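You operate a simulated robot arm through the tools that you are given. There is no shell and no other tool.

You run a simulated robot arm. Do the job below in one go: nothing can be reset, and whatever is moved stays where it is left.

## Task
Set both tension wheels to mark 3 and try a short jog up.
Fine: free the yellow clamp lever to wind them; the jog comes with both pointers at 3 and the lever back at clamped.

It is judged by the outcome, as a careful person would: the job done as asked, and still so three seconds after it is handed in. It fails if anything else is knocked over, pushed out of place, dropped, spilled or broken.

## Robot
A 7-joint arm with a three-finger gripper, fixed in place. Base frame: the origin is at the foot of the arm, x ahead of it, y to its left, z up. Units: mm, rad, N and s.
Its first joint turns from -2.897 to 2.897 rad. Payload 2.69 kg.
Tool frame: the origin (TCP) lies between the finger pads and is the grasp point; the fingertips stand 30 mm ahead of it; z points along the fingers, y is the line along which they close. The gripper opens to 128 mm. The gripper's body begins 117 mm behind the TCP.
Orientation is told as [roll, pitch, yaw] about the base's x, y, z axes, in that order, counted from this pose: with the fingers straight down and closing along the base's y, the tool's x points along the base's -x, its y along +y and its z along -z.

## Interface
- The arm moves only by the tool move_arm. Its argument "increments" is a list that holds one entry, the list of rows, each a list of 7 numbers: the finger opening in mm, from 0 to 128, then the shift along the tool's x, y, z in mm, then the turn, a rotation vector about the tool's x, y, z in rad. In form: [[[hand, tx, ty, tz, wx, wy, wz], ...]]. A call has 1 to 20 rows; each row shifts and turns the commanded pose from where the row before left it, along the tool's axes as they then stand. Rows are played at 5 a second. More than 50 mm and 0.15 rad between two rows, or a gripper value outside its range, and nothing of the call is played. Where a pose cannot be reached the arm comes as near as it can. A force on the tool above 60 N (or 10 N above the force at the start of the call, whichever is more), or a blocked arm, ends the call early, and 0.2 s more pass. The fingers move at their own pace and stop on an object; they squeeze with about 41 N. The grip force told is the motor's: it shows also when the fingers shut on nothing. Time passes only in rows, and 0.2 s behind the last, so rows that do not move let the fingers close. The reply holds the time, the measured pose of the TCP, the force on the tool along the base axes, the opening and the grip force, in the units named above and with some noise, with the torque about the TCP (base axes, N m) and any sound that the robot's microphone picked up.
- Cameras (640 x 400 px; columns grow to the right, rows downward): "scene" is fixed at [399.2, -498.8, 1288]; the picture's right is [0.97, -0.26, 0.00], its down [-0.07, -0.28, -0.96] and it looks along [0.25, 0.92, -0.29] (base axes); focal length 324 px, centre (320, 200). "wrist" rides on the gripper at [58, 54, -131] in the tool frame; the picture's right is [-0.68, 0.74, 0.00], its down [-0.62, -0.57, -0.55] and it looks along [-0.40, -0.37, 0.84] (tool axes); focal length 234 px, centre (320, 200). There is no depth. A picture from a camera that has moved, and an enlarged one, comes with that camera's place and axes in the base frame and with its lens.
- camera(camera): a new picture of that camera. The clock stands still meanwhile.
- move_column(by): slides the trunk up (or, below 0, down) by that many mm; the arm rides with it, the base frame stays. It gives what a move gives, with no picture.
- close_up(camera, box): a new picture of the part [left, top, right, bottom] of that camera's present view, enlarged. The clock stands still meanwhile.
- finish_job(): hands the job in; it is judged then, once.

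Places have to be worked out from the pictures, the camera data and where the tool is seen. Open the gripper and draw the arm clear of the work before you hand the job in, unless the task says otherwise.

The tools are called after ">>>" by a JSON object that holds its "fn" and its "kwargs". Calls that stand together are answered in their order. move_arm: Moves the arm, as the interface text tells. Its arguments: {"type":"object","properties":{"increments":{"type":"array","items":{"type":"array","items":{"type":"array","items":{"type":"number"}}}}},"required":["increments"]} The other tools are called the same way: move_column (by) slides the trunk up or down; camera (camera) takes a picture; close_up (camera, box) takes an enlarged picture of a part of a camera's view; finish_job () hands the job in.

At the start:

```text
time_s: 0.0
position: [598.1, -12.2, 1229.0]
ee_rot: [0.001, 0.0, -0.001]
contact_force: [-0.6, 0.1, 0.3]
torque: [0.03, 0.0, 0.02]
opening: 127.7
finger_force: 0.0
trunk travel left (down, up): [-150.0, 200.0]
```

scene: 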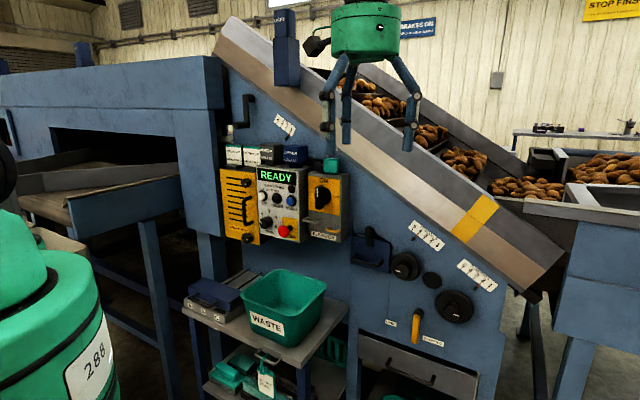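
wrist: 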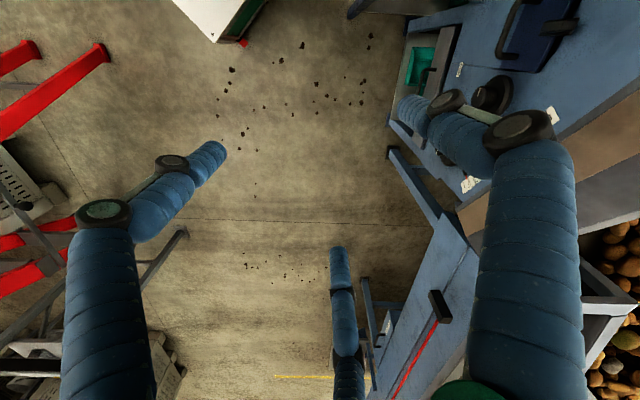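

The scene shows a conveyor with a control panel, two black wheels and a yellow lever on the lower right panel. I start by enlarging these regions.

>>> {"fn": "close_up", "kwargs": {"camera": "scene", "box": [340, 200, 520, 360]}}

>>> {"fn": "close_up", "kwargs": {"camera": "scene", "box": [210, 130, 360, 250]}}

>>> {"fn": "close_up", "kwargs": {"camera": "scene", "box": [370, 210, 500, 300]}}

```text
2.50 times, centred on (430, 280) of scene
camera zoom: at [399.2, -498.8, 1288.0], right [0.97, -0.26, 0.0], down [-0.07, -0.28, -0.96], along [0.25, 0.92, -0.29], focal length 810 px, centre (45, 0)
```

zoom: 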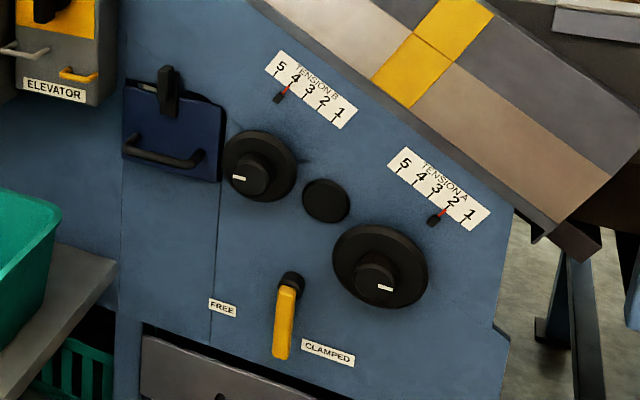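

```text
3.33 times, centred on (285, 190) of scene
camera zoom: at [399.2, -498.8, 1288.0], right [0.97, -0.26, 0.0], down [-0.07, -0.28, -0.96], along [0.25, 0.92, -0.29], focal length 1079 px, centre (437, 233)
```

zoom: 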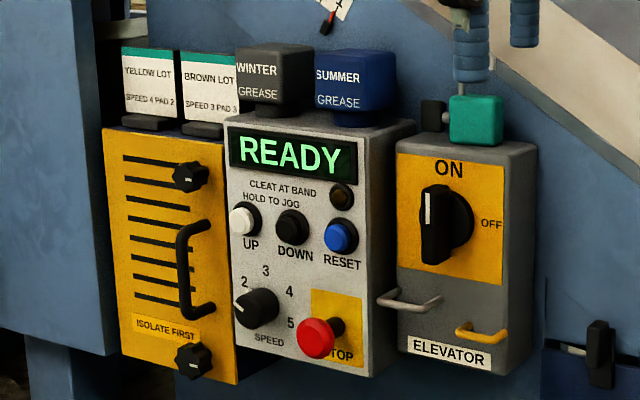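

```text
4.44 times, centred on (435, 255) of scene
camera zoom: at [399.2, -498.8, 1288.0], right [0.97, -0.26, 0.0], down [-0.07, -0.28, -0.96], along [0.25, 0.92, -0.29], focal length 1439 px, centre (-191, -44)
```

zoom: 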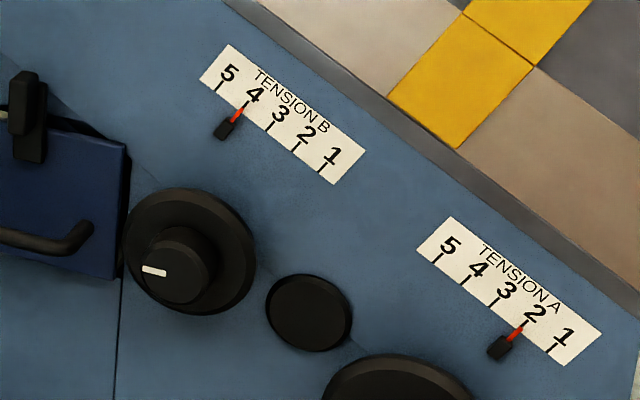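

The pointer for tension B is near 4 and the one for A near 2, and the yellow lever hangs downward between FREE and CLAMPED. I look closer at the lever, the panel buttons and the wrist view to locate them in depth.

>>> {"fn": "close_up", "kwargs": {"camera": "scene", "box": [380, 270, 460, 320]}}

>>> {"fn": "close_up", "kwargs": {"camera": "wrist", "box": [380, 0, 640, 200]}}

>>> {"fn": "close_up", "kwargs": {"camera": "scene", "box": [250, 165, 310, 205]}}

>>> {"fn": "close_up", "kwargs": {"camera": "scene", "box": [220, 0, 450, 150]}}

```text
8.00 times, centred on (420, 295) of scene
camera zoom: at [399.2, -498.8, 1288.0], right [0.97, -0.26, 0.0], down [-0.07, -0.28, -0.96], along [0.25, 0.92, -0.29], focal length 2590 px, centre (-480, -560)
```

zoom: 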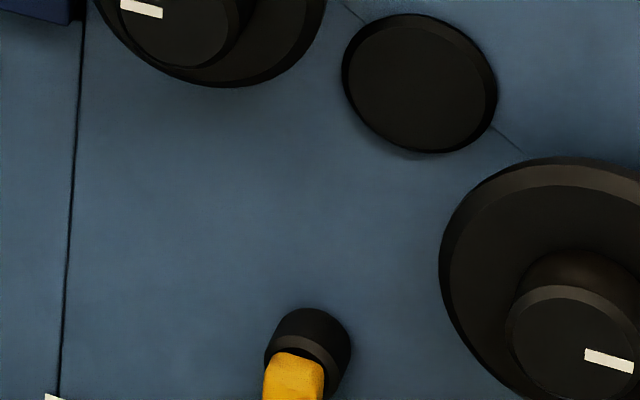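

```text
2.00 times, centred on (510, 100) of wrist
camera zoom: at [539.9, 43.1, 1360.1], right [0.68, 0.74, 0.0], down [0.62, -0.57, 0.55], along [0.4, -0.37, -0.84], focal length 468 px, centre (-60, 400)
```

zoom: 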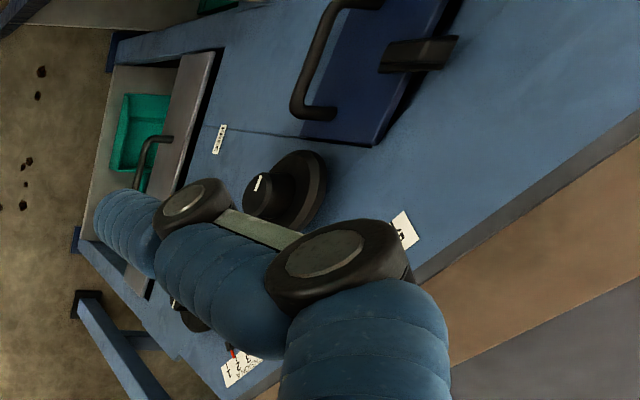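

```text
10.00 times, centred on (280, 185) of scene
camera zoom: at [399.2, -498.8, 1288.0], right [0.97, -0.26, 0.0], down [-0.07, -0.28, -0.96], along [0.25, 0.92, -0.29], focal length 3238 px, centre (720, 350)
```

zoom: 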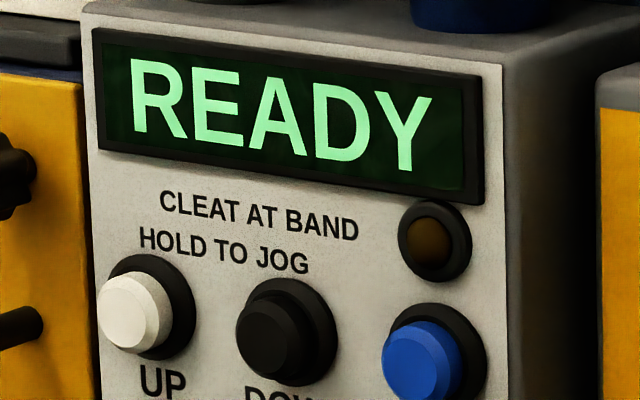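

```text
2.67 times, centred on (335, 75) of scene
camera zoom: at [399.2, -498.8, 1288.0], right [0.97, -0.26, 0.0], down [-0.07, -0.28, -0.96], along [0.25, 0.92, -0.29], focal length 864 px, centre (280, 533)
```

zoom: 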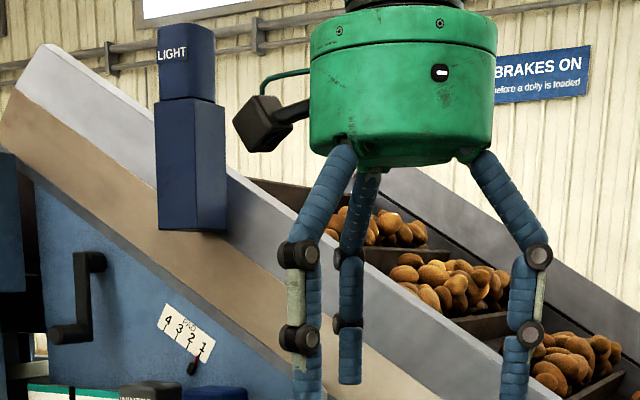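

Triangulating scene and wrist views puts wheel B's disc near (867, 269, 816) and the A pointer near (1017, 135, 808). So the panel is vertical and yawed, with its inward normal about (0.67, 0.74, 0). I turn the tool in place to face the panel so the wrist camera can see it.

>>> {"fn": "move_arm", "kwargs": {"increments": [[[128, 0, 0, 0, -0.1428, 0, 0], [128, 0, 0, 0, -0.1428, 0, 0], [128, 0, 0, 0, -0.1428, 0, 0], [128, 0, 0, 0, -0.1428, 0, 0], [128, 0, 0, 0, -0.1428, 0, 0], [128, 0, 0, 0, -0.1428, 0, 0], [128, 0, 0, 0, -0.1428, 0, 0], [128, 0, 0, 0, -0.1428, 0, 0], [128, 0, 0, 0, -0.1428, 0, 0], [128, 0, 0, 0, -0.1428, 0, 0], [128, 0, 0, 0, -0.1428, 0, 0], [128, 0, 0, 0, 0, -0.14, 0], [128, 0, 0, 0, 0, -0.14, 0], [128, 0, 0, 0, 0, -0.14, 0], [128, 0, 0, 0, 0, -0.14, 0], [128, 0, 0, 0, 0, -0.14, 0]]]}}

>>> {"fn": "camera", "kwargs": {"camera": "wrist"}}

>>> {"fn": "camera", "kwargs": {"camera": "scene"}}

```text
time_s: 3.4
position: [598.3, -10.6, 1228.3]
ee_rot: [1.572, 0.001, -0.701]
contact_force: [0.9, -0.3, 0.4]
torque: [0.05, -0.02, 0.05]
opening: 128.0
finger_force: 0.0
trunk travel left (down, up): [-150.0, 200.0]
```

```text
taken
camera wrist: at [469.1, -73.3, 1283.1], right [0.52, -0.44, 0.74], down [0.12, -0.82, -0.57], along [0.85, 0.38, -0.37], focal length 234 px, centre (320, 200)
```

wrist: 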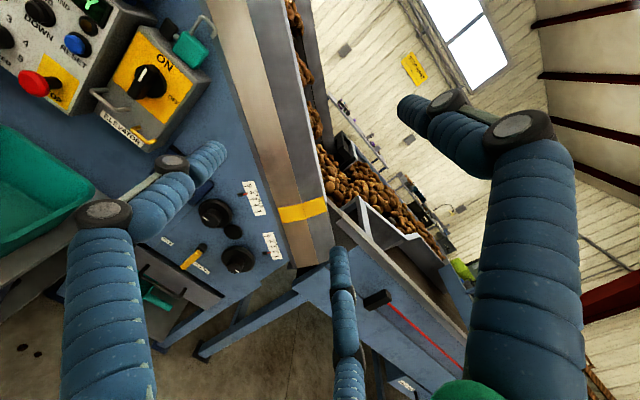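

```text
taken
```

scene: 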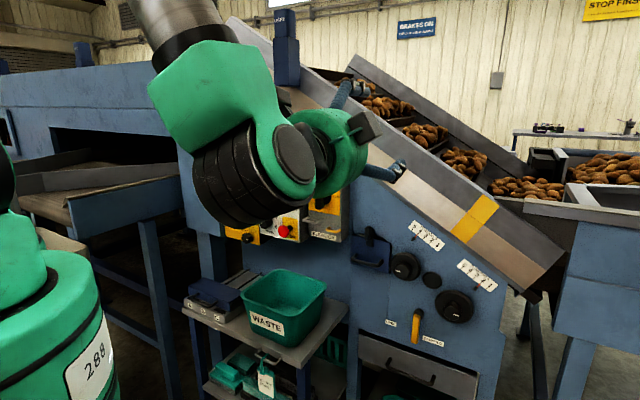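

The wrist camera now sees the wheels, labels and lever between the fingers. I enlarge those parts for locating.

>>> {"fn": "close_up", "kwargs": {"camera": "wrist", "box": [150, 160, 310, 280]}}

>>> {"fn": "close_up", "kwargs": {"camera": "wrist", "box": [0, 0, 220, 150]}}

```text
3.33 times, centred on (230, 220) of wrist
camera zoom: at [469.1, -73.3, 1283.1], right [0.52, -0.44, 0.74], down [0.12, -0.82, -0.57], along [0.85, 0.38, -0.37], focal length 781 px, centre (620, 133)
```

zoom: 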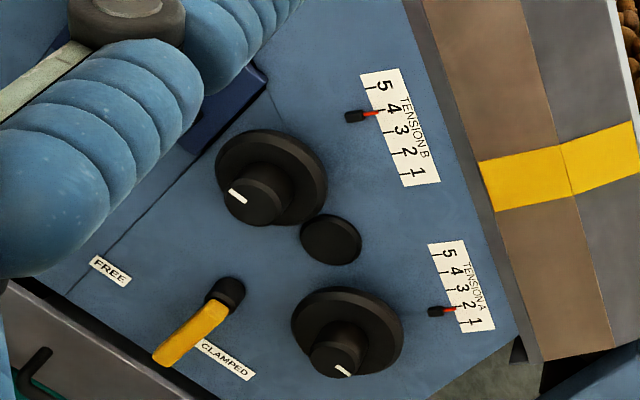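

```text
2.67 times, centred on (110, 75) of wrist
camera zoom: at [469.1, -73.3, 1283.1], right [0.52, -0.44, 0.74], down [0.12, -0.82, -0.57], along [0.85, 0.38, -0.37], focal length 624 px, centre (880, 533)
```

zoom: 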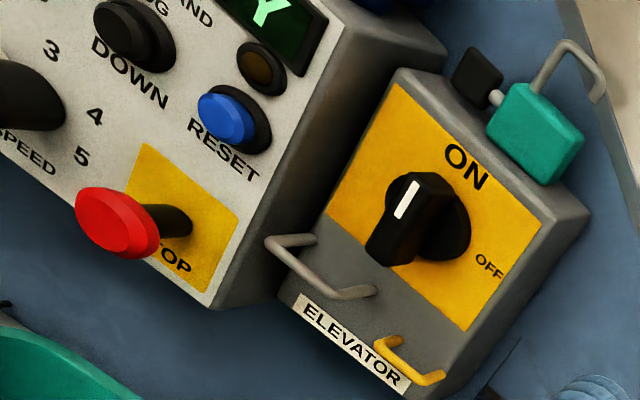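

From the two views: the panel plane satisfies 0.725x + 0.689y ≈ 836. Wheel B is near (868, 263, 819), wheel A near (969, 157, 734), and the lever pivot near (918, 243, 660) with its tip straight down at (900, 224, 579). I align the yaw to the panel normal and go down in front of wheel B, staying well back from it.

>>> {"fn": "move_arm", "kwargs": {"increments": [[[128, 0, 0, 0, 0, -0.11, 0], [128, 0, -45, 0, 0, 0, 0], [128, 0, -45, 0, 0, 0, 0], [128, 0, -45, 0, 0, 0, 0], [128, 0, -45, 0, 0, 0, 0], [128, 0, -45, 0, 0, 0, 0], [128, 0, -45, 0, 0, 0, 0], [128, 0, -45, 0, 0, 0, 0], [128, 0, -45, 0, 0, 0, 0], [128, 0, -49, 0, 0, 0, 0]]]}}

>>> {"fn": "camera", "kwargs": {"camera": "wrist"}}

>>> {"fn": "camera", "kwargs": {"camera": "scene"}}

```text
time_s: 5.6
position: [598.1, -9.6, 821.0]
ee_rot: [1.57, -0.001, -0.81]
contact_force: [-0.1, 0.1, 1.2]
torque: [-0.03, -0.02, -0.05]
opening: 127.9
finger_force: 0.0
trunk travel left (down, up): [-150.0, 200.0]
```

```text
taken
camera wrist: at [462.6, -58.5, 874.7], right [0.47, -0.49, 0.74], down [0.03, -0.82, -0.56], along [0.88, 0.28, -0.37], focal length 234 px, centre (320, 200)
```

wrist: 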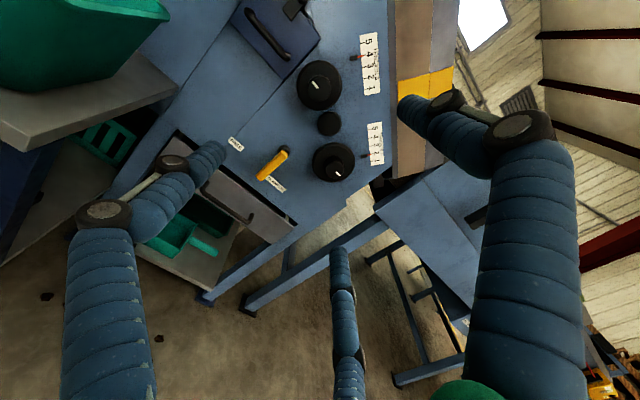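

```text
taken
```

scene: 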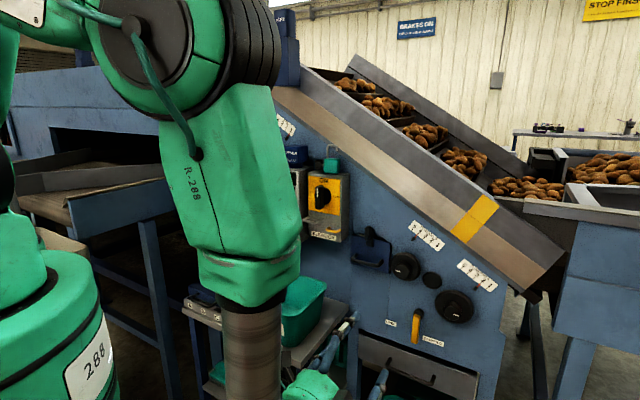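

The arm reaches this area freely. I close the fingers here in free space and look, to learn how the hand appears in the picture.

>>> {"fn": "move_arm", "kwargs": {"increments": [[[0, 0, 0, 0, 0, 0, 0], [0, 0, 0, 0, 0, 0, 0], [0, 0, 0, 0, 0, 0, 0]]]}}

>>> {"fn": "camera", "kwargs": {"camera": "wrist"}}

>>> {"fn": "close_up", "kwargs": {"camera": "wrist", "box": [210, 20, 410, 200]}}

```text
time_s: 6.4
position: [596.7, -11.5, 820.4]
ee_rot: [1.571, -0.002, -0.809]
contact_force: [0.3, -0.5, 0.4]
torque: [0.02, 0.0, -0.02]
opening: 2.3
finger_force: 31.3
trunk travel left (down, up): [-150.0, 200.0]
```

```text
taken
camera wrist: at [462.8, -58.5, 875.1], right [0.47, -0.49, 0.74], down [0.03, -0.82, -0.57], along [0.88, 0.28, -0.37], focal length 234 px, centre (320, 200)
```

wrist: 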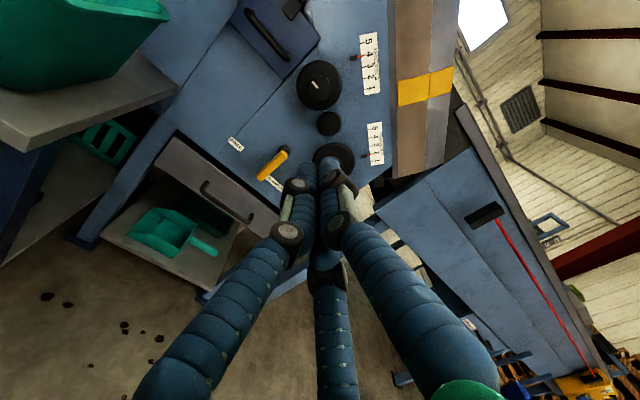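

```text
2.22 times, centred on (310, 110) of wrist
camera zoom: at [462.8, -58.5, 875.1], right [0.47, -0.49, 0.74], down [0.03, -0.82, -0.57], along [0.88, 0.28, -0.37], focal length 520 px, centre (342, 400)
```

zoom: 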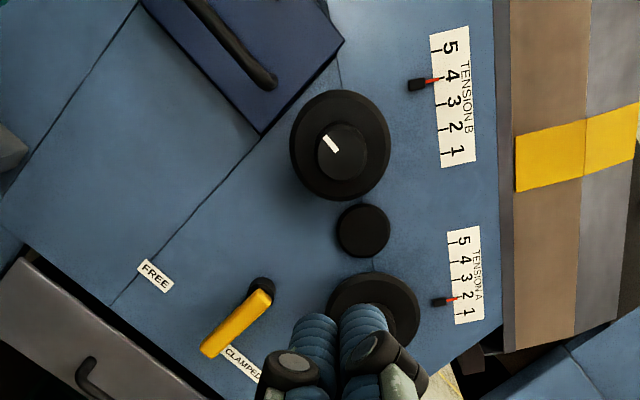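

Closed, the fingertips meet where the tool frame predicts. My plan is to push the lever with closed fingers from its right side; I first move to a standoff right of the lever tip.

>>> {"fn": "move_arm", "kwargs": {"increments": [[[0, -15, -44, 0, 0, 0, 0], [0, -15, -44, 0, 0, 0, 0], [0, -15, -44, 0, 0, 0, 0], [0, -15, -44, 0, 0, 0, 0], [0, -16, -44, 0, 0, 0, 0], [0, 0, 0, 45, 0, 0, 0], [0, 0, 0, 45, 0, 0, 0], [0, 0, 0, 45, 0, 0, 0], [0, 0, 0, 45, 0, 0, 0], [0, 0, 0, 45, 0, 0, 0]]]}}

>>> {"fn": "camera", "kwargs": {"camera": "wrist"}}

>>> {"fn": "camera", "kwargs": {"camera": "scene"}}

```text
time_s: 8.6
position: [813.9, 88.1, 597.3]
ee_rot: [1.571, 0.001, -0.81]
contact_force: [-0.7, 0.5, -0.3]
torque: [0.01, -0.02, 0.0]
opening: 2.1
finger_force: 31.9
trunk travel left (down, up): [-150.0, 200.0]
```

```text
taken
camera wrist: at [679.6, 40.8, 650.1], right [0.47, -0.49, 0.74], down [0.03, -0.82, -0.57], along [0.88, 0.28, -0.37], focal length 234 px, centre (320, 200)
```

wrist: 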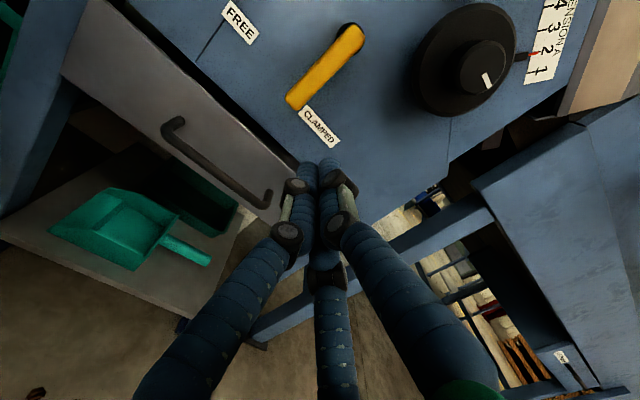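

```text
taken
```

scene: 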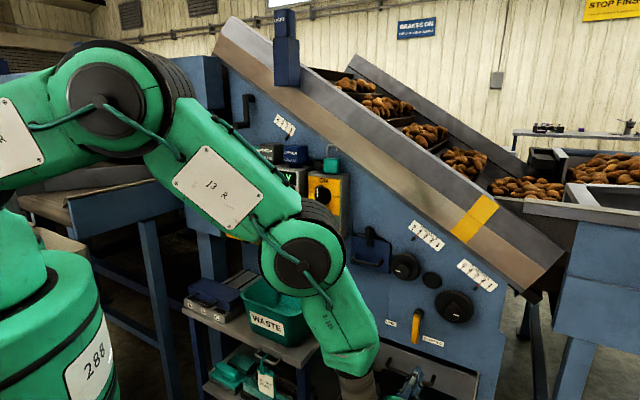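

With closer wrist views the panel face comes out near n≈821, the lever tip at s≈453, z≈603 and the pivot at z≈682 (n along the panel normal, s along the panel to the right). I move the closed fingers up a little and forward, staying right of the lever, and then look again.

>>> {"fn": "move_arm", "kwargs": {"increments": [[[0, 8, 25, 0, 0, 0, 0], [0, 0, 0, 35, 0, 0, 0], [0, 0, 0, 35, 0, 0, 0], [0, 0, 0, 25, 0, 0, 0], [0, 0, 0, 0, 0, 0, 0]]]}}

>>> {"fn": "camera", "kwargs": {"camera": "wrist"}}

>>> {"fn": "camera", "kwargs": {"camera": "scene"}}

>>> {"fn": "close_up", "kwargs": {"camera": "scene", "box": [360, 290, 480, 380]}}

```text
time_s: 9.8
position: [876.3, 160.7, 625.1]
ee_rot: [1.57, 0.0, -0.811]
contact_force: [-0.2, 0.0, 0.1]
torque: [0.02, -0.03, 0.01]
opening: 2.1
finger_force: 31.4
trunk travel left (down, up): [-150.0, 200.0]
```

```text
taken
camera wrist: at [741.0, 112.8, 678.1], right [0.47, -0.49, 0.74], down [0.03, -0.82, -0.57], along [0.88, 0.28, -0.37], focal length 234 px, centre (320, 200)
```

wrist: 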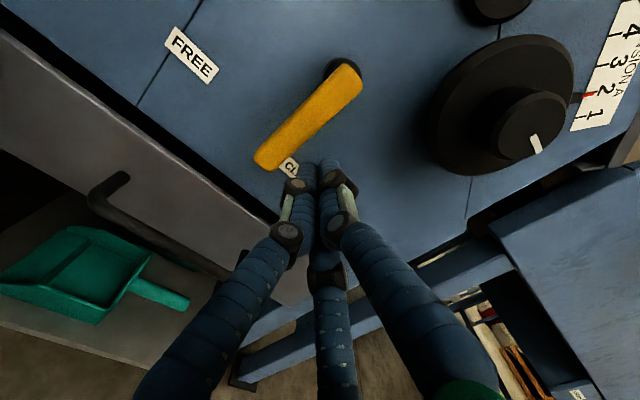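

```text
taken
```

scene: 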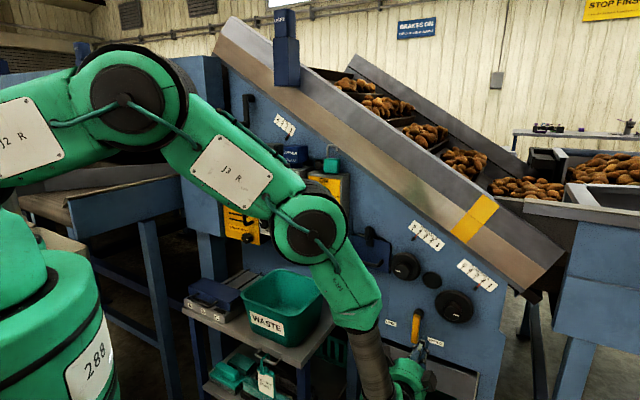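

```text
4.44 times, centred on (420, 335) of scene
camera zoom: at [399.2, -498.8, 1288.0], right [0.97, -0.26, 0.0], down [-0.07, -0.28, -0.96], along [0.25, 0.92, -0.29], focal length 1439 px, centre (-124, -400)
```

zoom: 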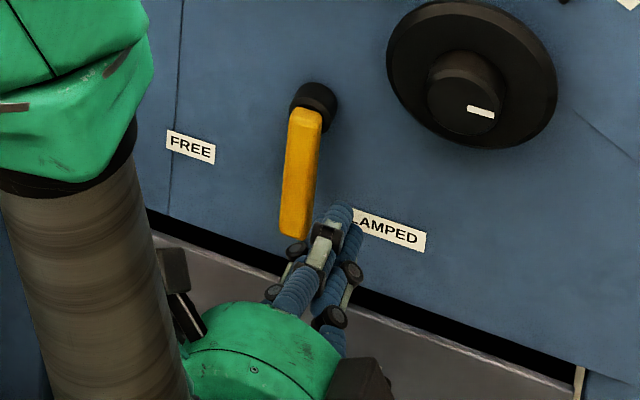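

The fingertip is right of the lever with about 10 mm of side clearance, and the tip is about 25–30 mm short of the lever's mid-depth. I go forward in small steps and watch the force for panel contact.

>>> {"fn": "move_arm", "kwargs": {"increments": [[[0, 0, 0, 15, 0, 0, 0], [0, 0, 0, 12, 0, 0, 0], [0, 0, 0, 5, 0, 0, 0], [0, 0, 0, 0, 0, 0, 0]]]}}

>>> {"fn": "camera", "kwargs": {"camera": "wrist"}}

>>> {"fn": "close_up", "kwargs": {"camera": "scene", "box": [380, 290, 460, 350]}}

```text
time_s: 10.8
position: [899.8, 182.8, 622.9]
ee_rot: [1.569, 0.001, -0.81]
contact_force: [-0.1, -0.4, 0.7]
torque: [-0.01, 0.0, -0.02]
opening: 2.3
finger_force: 31.5
trunk travel left (down, up): [-150.0, 200.0]
```

```text
taken
camera wrist: at [764.1, 135.7, 677.0], right [0.47, -0.49, 0.74], down [0.03, -0.82, -0.57], along [0.88, 0.28, -0.37], focal length 234 px, centre (320, 200)
```

wrist: 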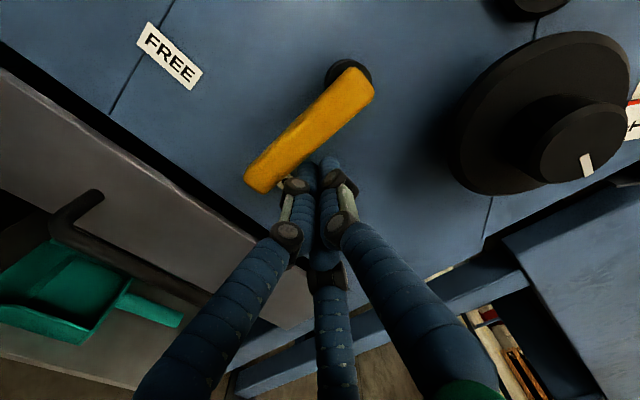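

```text
6.67 times, centred on (420, 320) of scene
camera zoom: at [399.2, -498.8, 1288.0], right [0.97, -0.26, 0.0], down [-0.07, -0.28, -0.96], along [0.25, 0.92, -0.29], focal length 2159 px, centre (-347, -600)
```

zoom: 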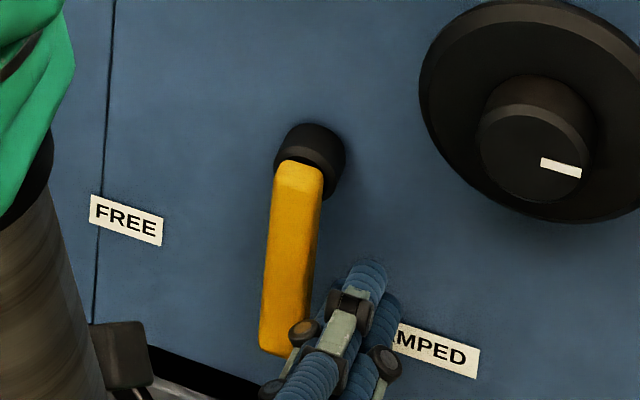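

No contact with the panel, and the fingers sit beside the lever at its depth. I push left in small steps to swing the lever toward FREE.

>>> {"fn": "move_arm", "kwargs": {"increments": [[[0, 6, 0, 0, 0, 0, 0], [0, 6, 0, 0, 0, 0, 0], [0, 6, 0, 0, 0, 0, 0], [0, 6, 0, 0, 0, 0, 0], [0, 6, 0, 0, 0, 0, 0], [0, 6, 0, 0, 0, 0, 0]]]}}

>>> {"fn": "camera", "kwargs": {"camera": "wrist"}}

>>> {"fn": "close_up", "kwargs": {"camera": "scene", "box": [380, 290, 460, 350]}}

```text
time_s: 12.2
position: [874.4, 209.8, 625.6]
ee_rot: [1.571, 0.0, -0.81]
contact_force: [-0.2, 0.1, 0.9]
torque: [-0.02, -0.02, 0.02]
opening: 2.3
finger_force: 31.5
trunk travel left (down, up): [-150.0, 200.0]
```

```text
taken
camera wrist: at [739.7, 161.0, 678.6], right [0.47, -0.49, 0.74], down [0.03, -0.82, -0.57], along [0.88, 0.28, -0.37], focal length 234 px, centre (320, 200)
```

wrist: 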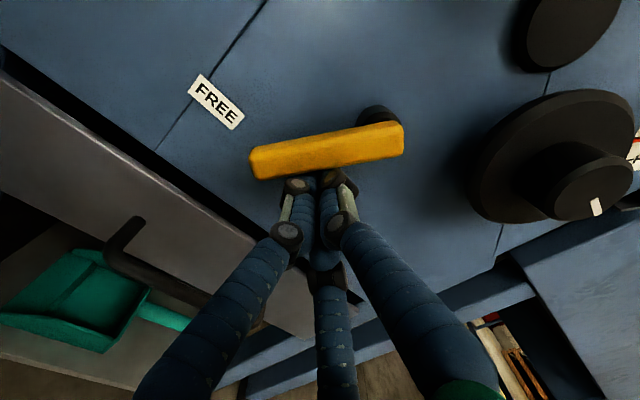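

```text
6.67 times, centred on (420, 320) of scene
camera zoom: at [399.2, -498.8, 1288.0], right [0.97, -0.26, 0.0], down [-0.07, -0.28, -0.96], along [0.25, 0.92, -0.29], focal length 2159 px, centre (-347, -600)
```

zoom: 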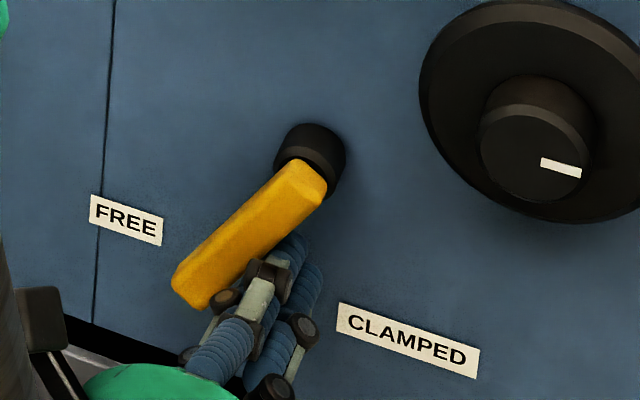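

The lever swings easily, now about a third of the way. I keep following its arc to the left and slightly up until it stops.

>>> {"fn": "move_arm", "kwargs": {"increments": [[[0, 6, 1, 0, 0, 0, 0], [0, 6, 2, 0, 0, 0, 0], [0, 6, 3, 0, 0, 0, 0], [0, 5, 4, 0, 0, 0, 0], [0, 0, 0, 0, 0, 0, 0]]]}}

>>> {"fn": "camera", "kwargs": {"camera": "wrist"}}

>>> {"fn": "close_up", "kwargs": {"camera": "scene", "box": [380, 290, 460, 350]}}

```text
time_s: 13.4
position: [861.4, 222.5, 632.4]
ee_rot: [1.567, 0.003, -0.814]
contact_force: [25.5, -29.2, -28.4]
torque: [0.43, 0.39, 0.0]
opening: 1.9
finger_force: 31.9
trunk travel left (down, up): [-150.0, 200.0]
```

```text
taken
camera wrist: at [726.1, 176.0, 686.4], right [0.47, -0.49, 0.73], down [0.02, -0.82, -0.56], along [0.88, 0.28, -0.38], focal length 234 px, centre (320, 200)
```

wrist: 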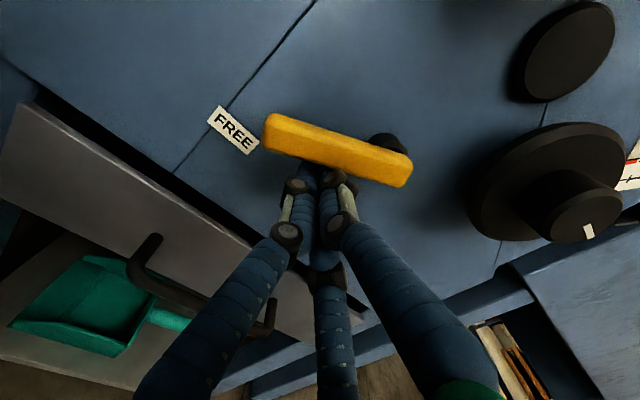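

```text
6.67 times, centred on (420, 320) of scene
camera zoom: at [399.2, -498.8, 1288.0], right [0.97, -0.26, 0.0], down [-0.07, -0.28, -0.96], along [0.25, 0.92, -0.29], focal length 2159 px, centre (-347, -600)
```

zoom: 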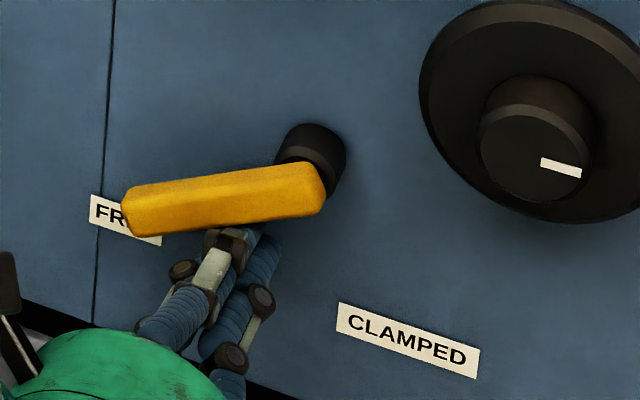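

The force rose to about 48 N and the lever points at FREE, so it is at its stop. I back off down and right, then withdraw from the panel and check it stays.

>>> {"fn": "move_arm", "kwargs": {"increments": [[[0, -6, -5, 0, 0, 0, 0], [0, -6, -6, 0, 0, 0, 0], [0, 0, 0, -30, 0, 0, 0], [0, 0, 0, -40, 0, 0, 0], [0, 0, 0, -40, 0, 0, 0]]]}}

>>> {"fn": "camera", "kwargs": {"camera": "wrist"}}

>>> {"fn": "close_up", "kwargs": {"camera": "scene", "box": [340, 200, 520, 360]}}

```text
time_s: 14.6
position: [790.9, 139.0, 624.2]
ee_rot: [1.572, 0.0, -0.81]
contact_force: [1.6, 0.1, 0.4]
torque: [-0.01, 0.01, -0.01]
opening: 2.0
finger_force: 31.3
trunk travel left (down, up): [-150.0, 200.0]
```

```text
taken
camera wrist: at [655.4, 90.6, 678.1], right [0.47, -0.49, 0.74], down [0.03, -0.82, -0.56], along [0.88, 0.28, -0.37], focal length 234 px, centre (320, 200)
```

wrist: 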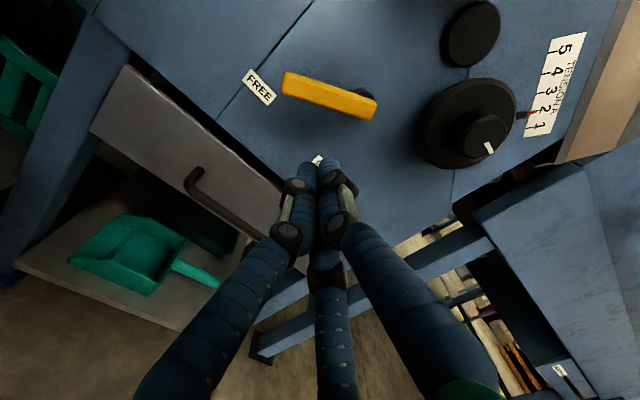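

```text
2.50 times, centred on (430, 280) of scene
camera zoom: at [399.2, -498.8, 1288.0], right [0.97, -0.26, 0.0], down [-0.07, -0.28, -0.96], along [0.25, 0.92, -0.29], focal length 810 px, centre (45, 0)
```

zoom: 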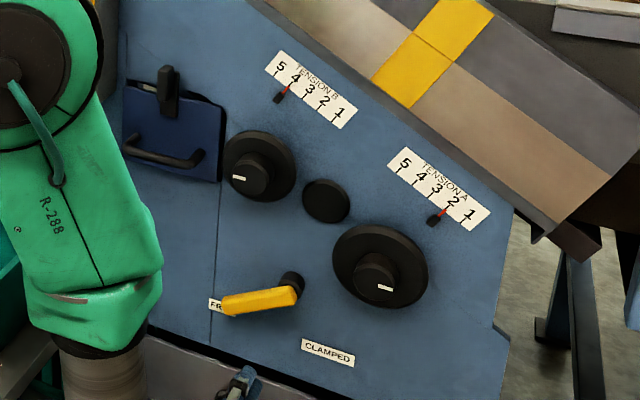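

The lever stays at FREE. The hub face of wheel A works out near s≈550, z≈750, n≈770; I move in front of it with the gripper opened to 80 mm and check the alignment.

>>> {"fn": "move_arm", "kwargs": {"increments": [[[80, -34, 42, -6, 0, 0, 0], [80, -34, 42, -6, 0, 0, 0], [80, -35, 42, -6, 0, 0, 0], [80, 0, 0, 0, 0, 0, 0]]]}}

>>> {"fn": "camera", "kwargs": {"camera": "wrist"}}

>>> {"fn": "close_up", "kwargs": {"camera": "wrist", "box": [220, 50, 420, 175]}}

>>> {"fn": "close_up", "kwargs": {"camera": "scene", "box": [340, 200, 520, 360]}}

```text
refused: row 1 steps farther than a row can; nothing moved
```

```text
taken
camera wrist: at [655.4, 90.6, 678.1], right [0.47, -0.49, 0.74], down [0.03, -0.82, -0.56], along [0.88, 0.28, -0.37], focal length 234 px, centre (320, 200)
```

wrist: 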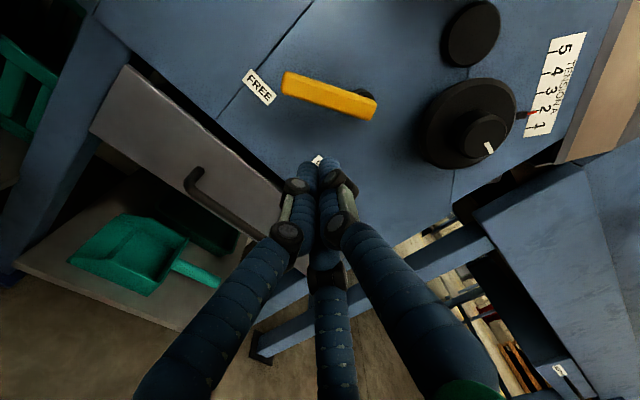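

```text
3.20 times, centred on (320, 112) of wrist
camera zoom: at [655.4, 90.6, 678.1], right [0.47, -0.49, 0.74], down [0.03, -0.82, -0.56], along [0.88, 0.28, -0.37], focal length 749 px, centre (320, 480)
```

zoom: 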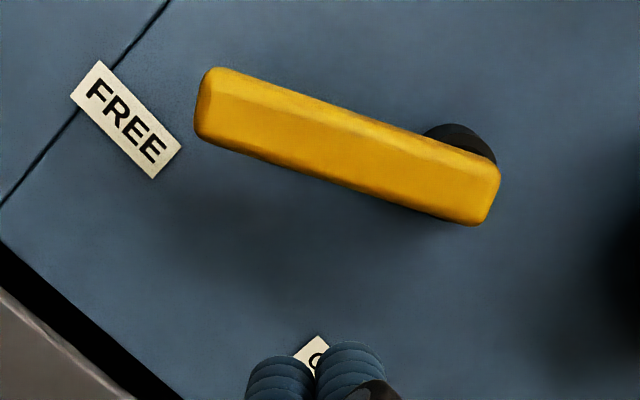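

```text
2.50 times, centred on (430, 280) of scene
camera zoom: at [399.2, -498.8, 1288.0], right [0.97, -0.26, 0.0], down [-0.07, -0.28, -0.96], along [0.25, 0.92, -0.29], focal length 810 px, centre (45, 0)
```

zoom: 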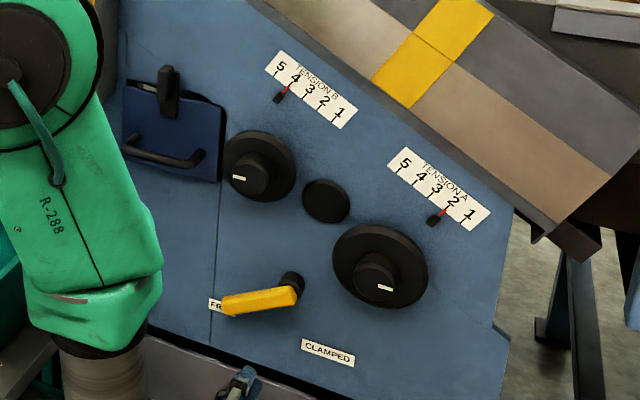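

The step length was over 50 mm per row, so nothing moved. I redo it in smaller steps.

>>> {"fn": "move_arm", "kwargs": {"increments": [[[80, -26, 31, -5, 0, 0, 0], [80, -26, 31, -5, 0, 0, 0], [80, -26, 32, -5, 0, 0, 0], [80, -25, 32, -4, 0, 0, 0], [80, 0, 0, 0, 0, 0, 0]]]}}

>>> {"fn": "camera", "kwargs": {"camera": "wrist"}}

>>> {"fn": "close_up", "kwargs": {"camera": "wrist", "box": [220, 50, 420, 175]}}

>>> {"fn": "close_up", "kwargs": {"camera": "scene", "box": [340, 200, 520, 360]}}

```text
time_s: 15.8
position: [845.0, 52.6, 746.9]
ee_rot: [1.57, -0.001, -0.811]
contact_force: [-1.2, 0.3, 0.4]
torque: [-0.02, 0.0, 0.0]
opening: 79.9
finger_force: 0.1
trunk travel left (down, up): [-150.0, 200.0]
```

```text
taken
camera wrist: at [710.1, 5.5, 801.7], right [0.47, -0.49, 0.74], down [0.03, -0.82, -0.57], along [0.88, 0.28, -0.37], focal length 234 px, centre (320, 200)
```

wrist: 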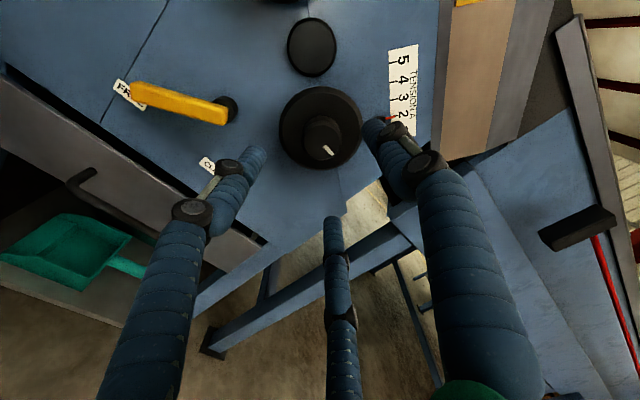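

```text
3.20 times, centred on (320, 112) of wrist
camera zoom: at [710.1, 5.5, 801.7], right [0.47, -0.49, 0.74], down [0.03, -0.82, -0.57], along [0.88, 0.28, -0.37], focal length 749 px, centre (320, 480)
```

zoom: 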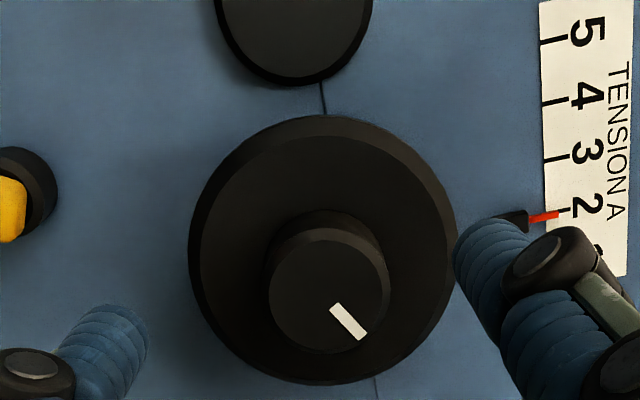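

```text
2.50 times, centred on (430, 280) of scene
camera zoom: at [399.2, -498.8, 1288.0], right [0.97, -0.26, 0.0], down [-0.07, -0.28, -0.96], along [0.25, 0.92, -0.29], focal length 810 px, centre (45, 0)
```

zoom: 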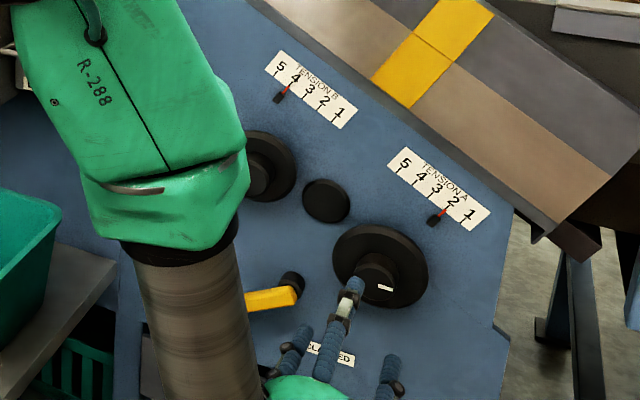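

The hub of A is about 5 mm right and 2 mm below the tool axis, with its face about 112 mm ahead. I correct that, move most of the way in, and check once more.

>>> {"fn": "move_arm", "kwargs": {"increments": [[[80, -5.5, -2, 20, 0, 0, 0], [80, 0, 0, 40, 0, 0, 0], [80, 0, 0, 0, 0, 0, 0]]]}}

>>> {"fn": "camera", "kwargs": {"camera": "wrist"}}

>>> {"fn": "close_up", "kwargs": {"camera": "wrist", "box": [220, 70, 420, 195]}}

```text
time_s: 16.6
position: [892.5, 90.0, 744.7]
ee_rot: [1.57, 0.0, -0.809]
contact_force: [-0.9, 0.3, -0.4]
torque: [0.0, -0.01, 0.0]
opening: 79.8
finger_force: 0.0
trunk travel left (down, up): [-150.0, 200.0]
```

```text
taken
camera wrist: at [757.7, 42.7, 798.2], right [0.47, -0.49, 0.74], down [0.03, -0.82, -0.57], along [0.88, 0.28, -0.37], focal length 234 px, centre (320, 200)
```

wrist: 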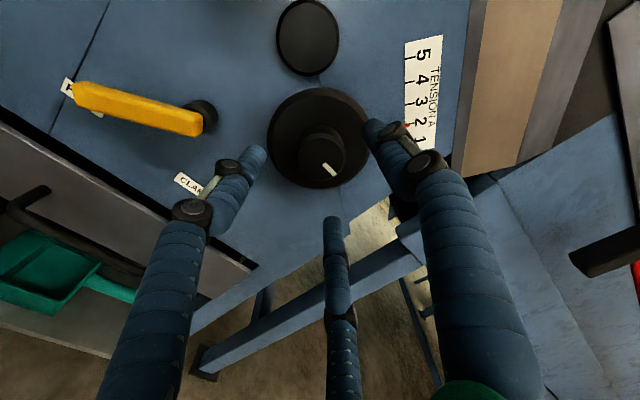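

```text
3.20 times, centred on (320, 132) of wrist
camera zoom: at [757.7, 42.7, 798.2], right [0.47, -0.49, 0.74], down [0.03, -0.82, -0.57], along [0.88, 0.28, -0.37], focal length 749 px, centre (320, 416)
```

zoom: 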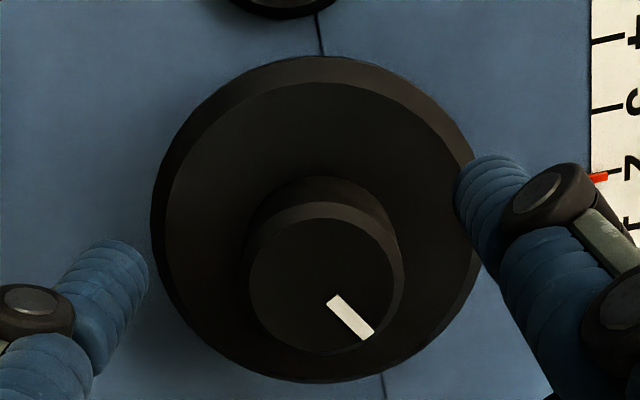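

The hub is centred on the tool axis within about 2 mm, with its face about 55 mm ahead. I move in 40 mm so the fingers straddle the hub and close on it.

>>> {"fn": "move_arm", "kwargs": {"increments": [[[80, 0, 0, 20, 0, 0, 0], [80, 0, 0, 12, 0, 0, 0], [80, 0, 0, 8, 0, 0, 0], [30, 0, 0, 0, 0, 0, 0], [0, 0, 0, 0, 0, 0, 0], [0, 0, 0, 0, 0, 0, 0]]]}}

>>> {"fn": "close_up", "kwargs": {"camera": "wrist", "box": [220, 70, 480, 230]}}

>>> {"fn": "close_up", "kwargs": {"camera": "scene", "box": [400, 240, 520, 330]}}

```text
time_s: 18.0
position: [919.8, 117.4, 745.0]
ee_rot: [1.569, 0.002, -0.81]
contact_force: [6.3, -2.8, -15.7]
torque: [-0.38, 0.45, -0.32]
opening: 42.7
finger_force: 44.6
trunk travel left (down, up): [-150.0, 200.0]
```

```text
2.46 times, centred on (350, 150) of wrist
camera zoom: at [785.6, 69.3, 799.3], right [0.47, -0.49, 0.74], down [0.02, -0.82, -0.56], along [0.88, 0.28, -0.37], focal length 576 px, centre (246, 323)
```

zoom: 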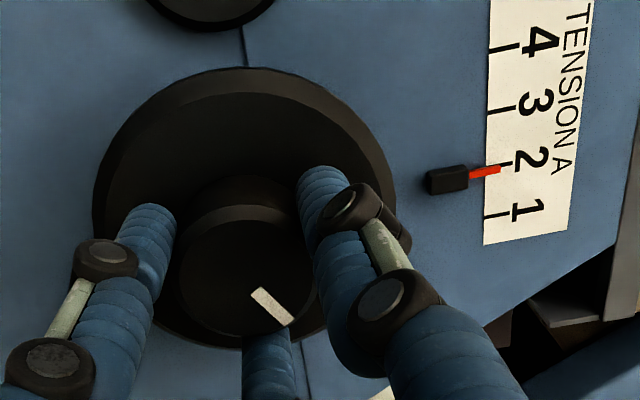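

```text
4.44 times, centred on (460, 285) of scene
camera zoom: at [399.2, -498.8, 1288.0], right [0.97, -0.26, 0.0], down [-0.07, -0.28, -0.96], along [0.25, 0.92, -0.29], focal length 1439 px, centre (-302, -178)
```

zoom: 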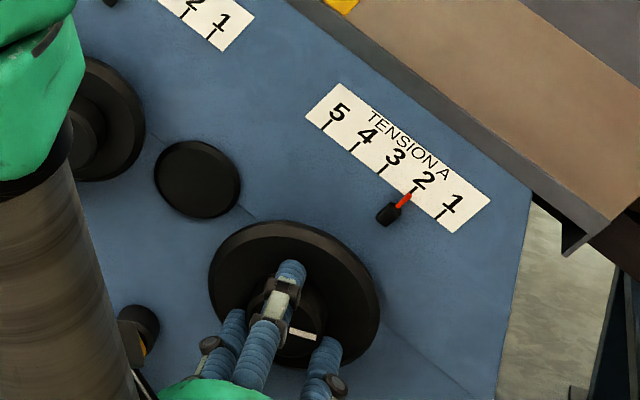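

The fingers hold the hub at 42.7 mm. I ease down 1 mm to centre it and try a small clockwise turn of 0.3 rad to see how the pointer responds.

>>> {"fn": "move_arm", "kwargs": {"increments": [[[0, 0, -1, 0, 0, 0, 0], [0, 0, 0, 0, 0, 0, 0.1], [0, 0, 0, 0, 0, 0, 0.1], [0, 0, 0, 0, 0, 0, 0.1], [0, 0, 0, 0, 0, 0, 0]]]}}

>>> {"fn": "camera", "kwargs": {"camera": "wrist"}}

>>> {"fn": "close_up", "kwargs": {"camera": "scene", "box": [400, 240, 520, 330]}}

```text
time_s: 19.2
position: [920.0, 117.5, 744.9]
ee_rot: [1.568, 0.304, -0.811]
contact_force: [-6.2, -13.3, -19.4]
torque: [-0.21, 0.33, -0.03]
opening: 42.9
finger_force: 45.0
trunk travel left (down, up): [-150.0, 200.0]
```

```text
taken
camera wrist: at [798.5, 55.8, 814.0], right [0.6, -0.63, 0.5], down [-0.11, -0.68, -0.72], along [0.79, 0.38, -0.48], focal length 234 px, centre (320, 200)
```

wrist: 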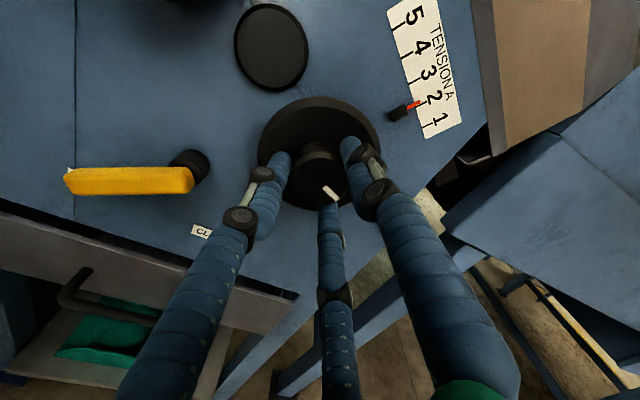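

```text
4.44 times, centred on (460, 285) of scene
camera zoom: at [399.2, -498.8, 1288.0], right [0.97, -0.26, 0.0], down [-0.07, -0.28, -0.96], along [0.25, 0.92, -0.29], focal length 1439 px, centre (-302, -178)
```

zoom: 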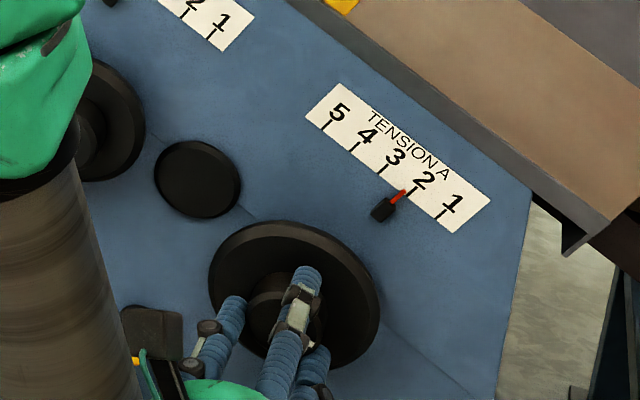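

The pointer moved from about 2 a little toward 3, so clockwise raises it, at roughly 0.16 mark per 0.3 rad. I ease the side force by a small shift down and back, then keep turning clockwise.

>>> {"fn": "move_arm", "kwargs": {"increments": [[[0, -0.5, -1.5, -1.5, 0, 0, 0], [0, 0, 0, 0, 0, 0, 0.12], [0, 0, 0, 0, 0, 0, 0.12], [0, 0, 0, 0, 0, 0, 0.12], [0, 0, 0, 0, 0, 0, 0.12], [0, 0, 0, 0, 0, 0, 0.12], [0, 0, 0, 0, 0, 0, 0]]]}}

>>> {"fn": "camera", "kwargs": {"camera": "wrist"}}

>>> {"fn": "close_up", "kwargs": {"camera": "scene", "box": [400, 240, 520, 330]}}

```text
time_s: 20.8
position: [920.3, 116.3, 745.1]
ee_rot: [1.569, 0.903, -0.813]
contact_force: [4.9, 3.4, -13.9]
torque: [-0.22, 0.34, 0.1]
opening: 42.9
finger_force: 45.1
trunk travel left (down, up): [-150.0, 200.0]
```

```text
taken
camera wrist: at [830.0, 22.5, 824.3], right [0.69, -0.72, -0.07], down [-0.44, -0.33, -0.83], along [0.58, 0.61, -0.55], focal length 234 px, centre (320, 200)
```

wrist: 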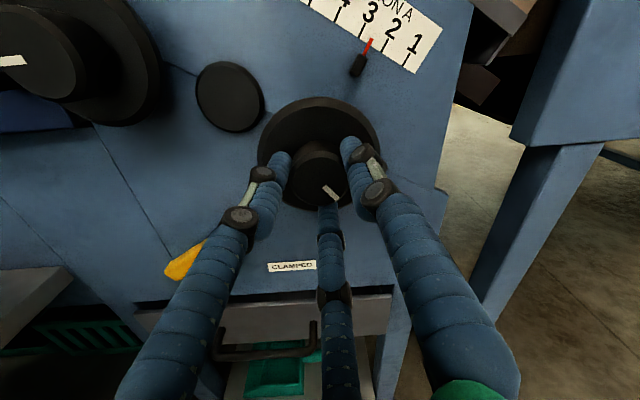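

```text
4.44 times, centred on (460, 285) of scene
camera zoom: at [399.2, -498.8, 1288.0], right [0.97, -0.26, 0.0], down [-0.07, -0.28, -0.96], along [0.25, 0.92, -0.29], focal length 1439 px, centre (-302, -178)
```

zoom: 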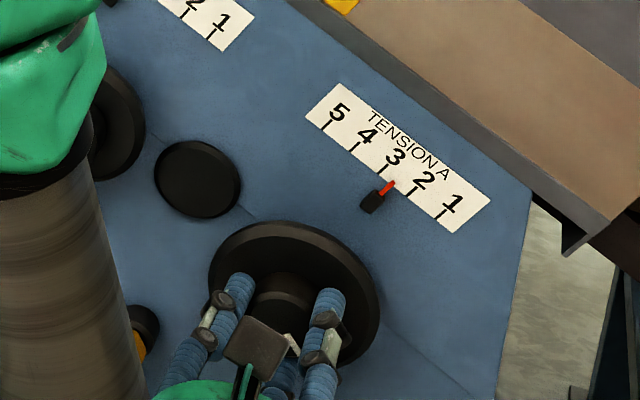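

The pointer is now roughly halfway between 2 and 3. I enlarge the scale to measure it before continuing.

>>> {"fn": "close_up", "kwargs": {"camera": "wrist", "box": [290, 0, 450, 100]}}

>>> {"fn": "close_up", "kwargs": {"camera": "scene", "box": [450, 255, 500, 295]}}

```text
4.00 times, centred on (370, 50) of wrist
camera zoom: at [830.0, 22.5, 824.3], right [0.69, -0.72, -0.07], down [-0.44, -0.33, -0.83], along [0.58, 0.61, -0.55], focal length 937 px, centre (120, 800)
```

zoom: 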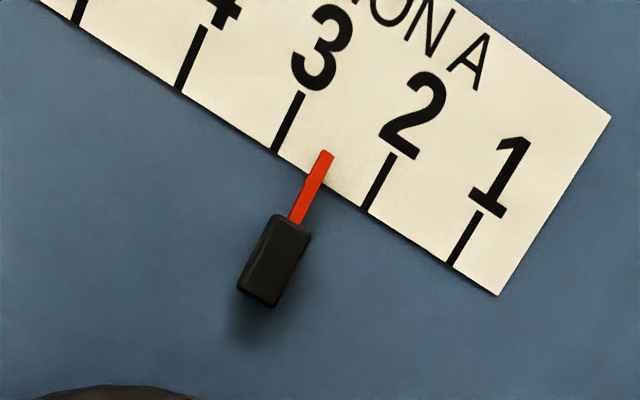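

```text
10.00 times, centred on (475, 275) of scene
camera zoom: at [399.2, -498.8, 1288.0], right [0.97, -0.26, 0.0], down [-0.07, -0.28, -0.96], along [0.25, 0.92, -0.29], focal length 3238 px, centre (-1230, -550)
```

zoom: 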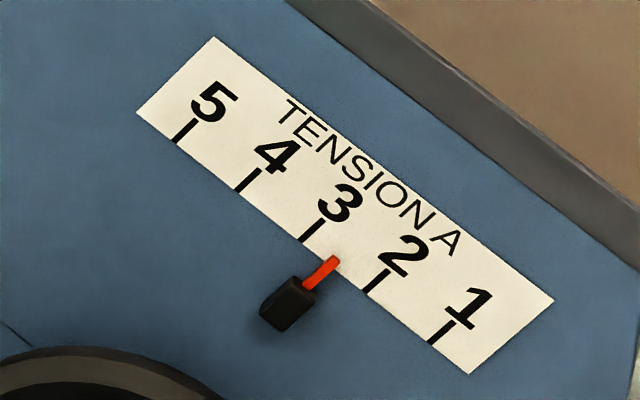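

Both views read the pointer at about 2.57, so one mark is about 1.6 rad. I turn another 0.6 rad clockwise and measure again.

>>> {"fn": "move_arm", "kwargs": {"increments": [[[0, 0, 0, 0, 0, 0, 0.12], [0, 0, 0, 0, 0, 0, 0.12], [0, 0, 0, 0, 0, 0, 0.12], [0, 0, 0, 0, 0, 0, 0.12], [0, 0, 0, 0, 0, 0, 0.12], [0, 0, 0, 0, 0, 0, 0]]]}}

>>> {"fn": "camera", "kwargs": {"camera": "wrist"}}

>>> {"fn": "close_up", "kwargs": {"camera": "scene", "box": [450, 255, 500, 295]}}

```text
time_s: 22.2
position: [921.3, 115.6, 743.8]
ee_rot: [1.573, 1.503, -0.806]
contact_force: [-5.2, -3.6, -3.1]
torque: [0.02, 0.12, 0.3]
opening: 42.7
finger_force: 45.1
trunk travel left (down, up): [-150.0, 200.0]
```

```text
taken
camera wrist: at [860.0, -9.4, 806.7], right [0.54, -0.57, -0.62], down [-0.76, 0.0, -0.65], along [0.37, 0.82, -0.43], focal length 234 px, centre (320, 200)
```

wrist: 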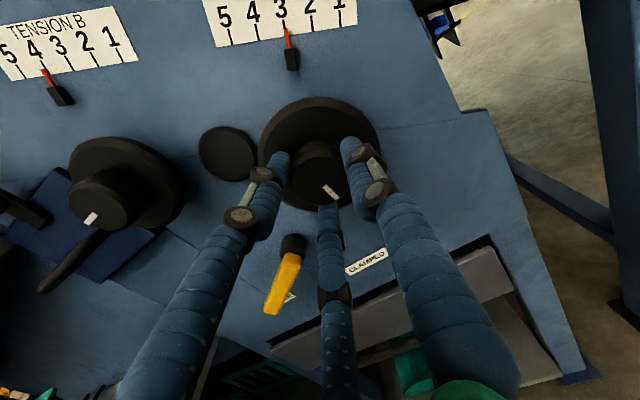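

```text
10.00 times, centred on (475, 275) of scene
camera zoom: at [399.2, -498.8, 1288.0], right [0.97, -0.26, 0.0], down [-0.07, -0.28, -0.96], along [0.25, 0.92, -0.29], focal length 3238 px, centre (-1230, -550)
```

zoom: 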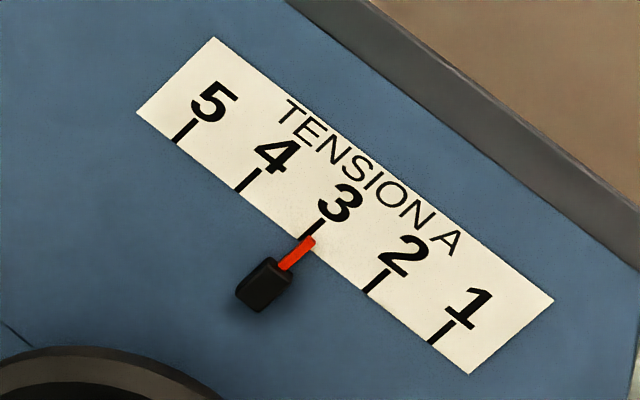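

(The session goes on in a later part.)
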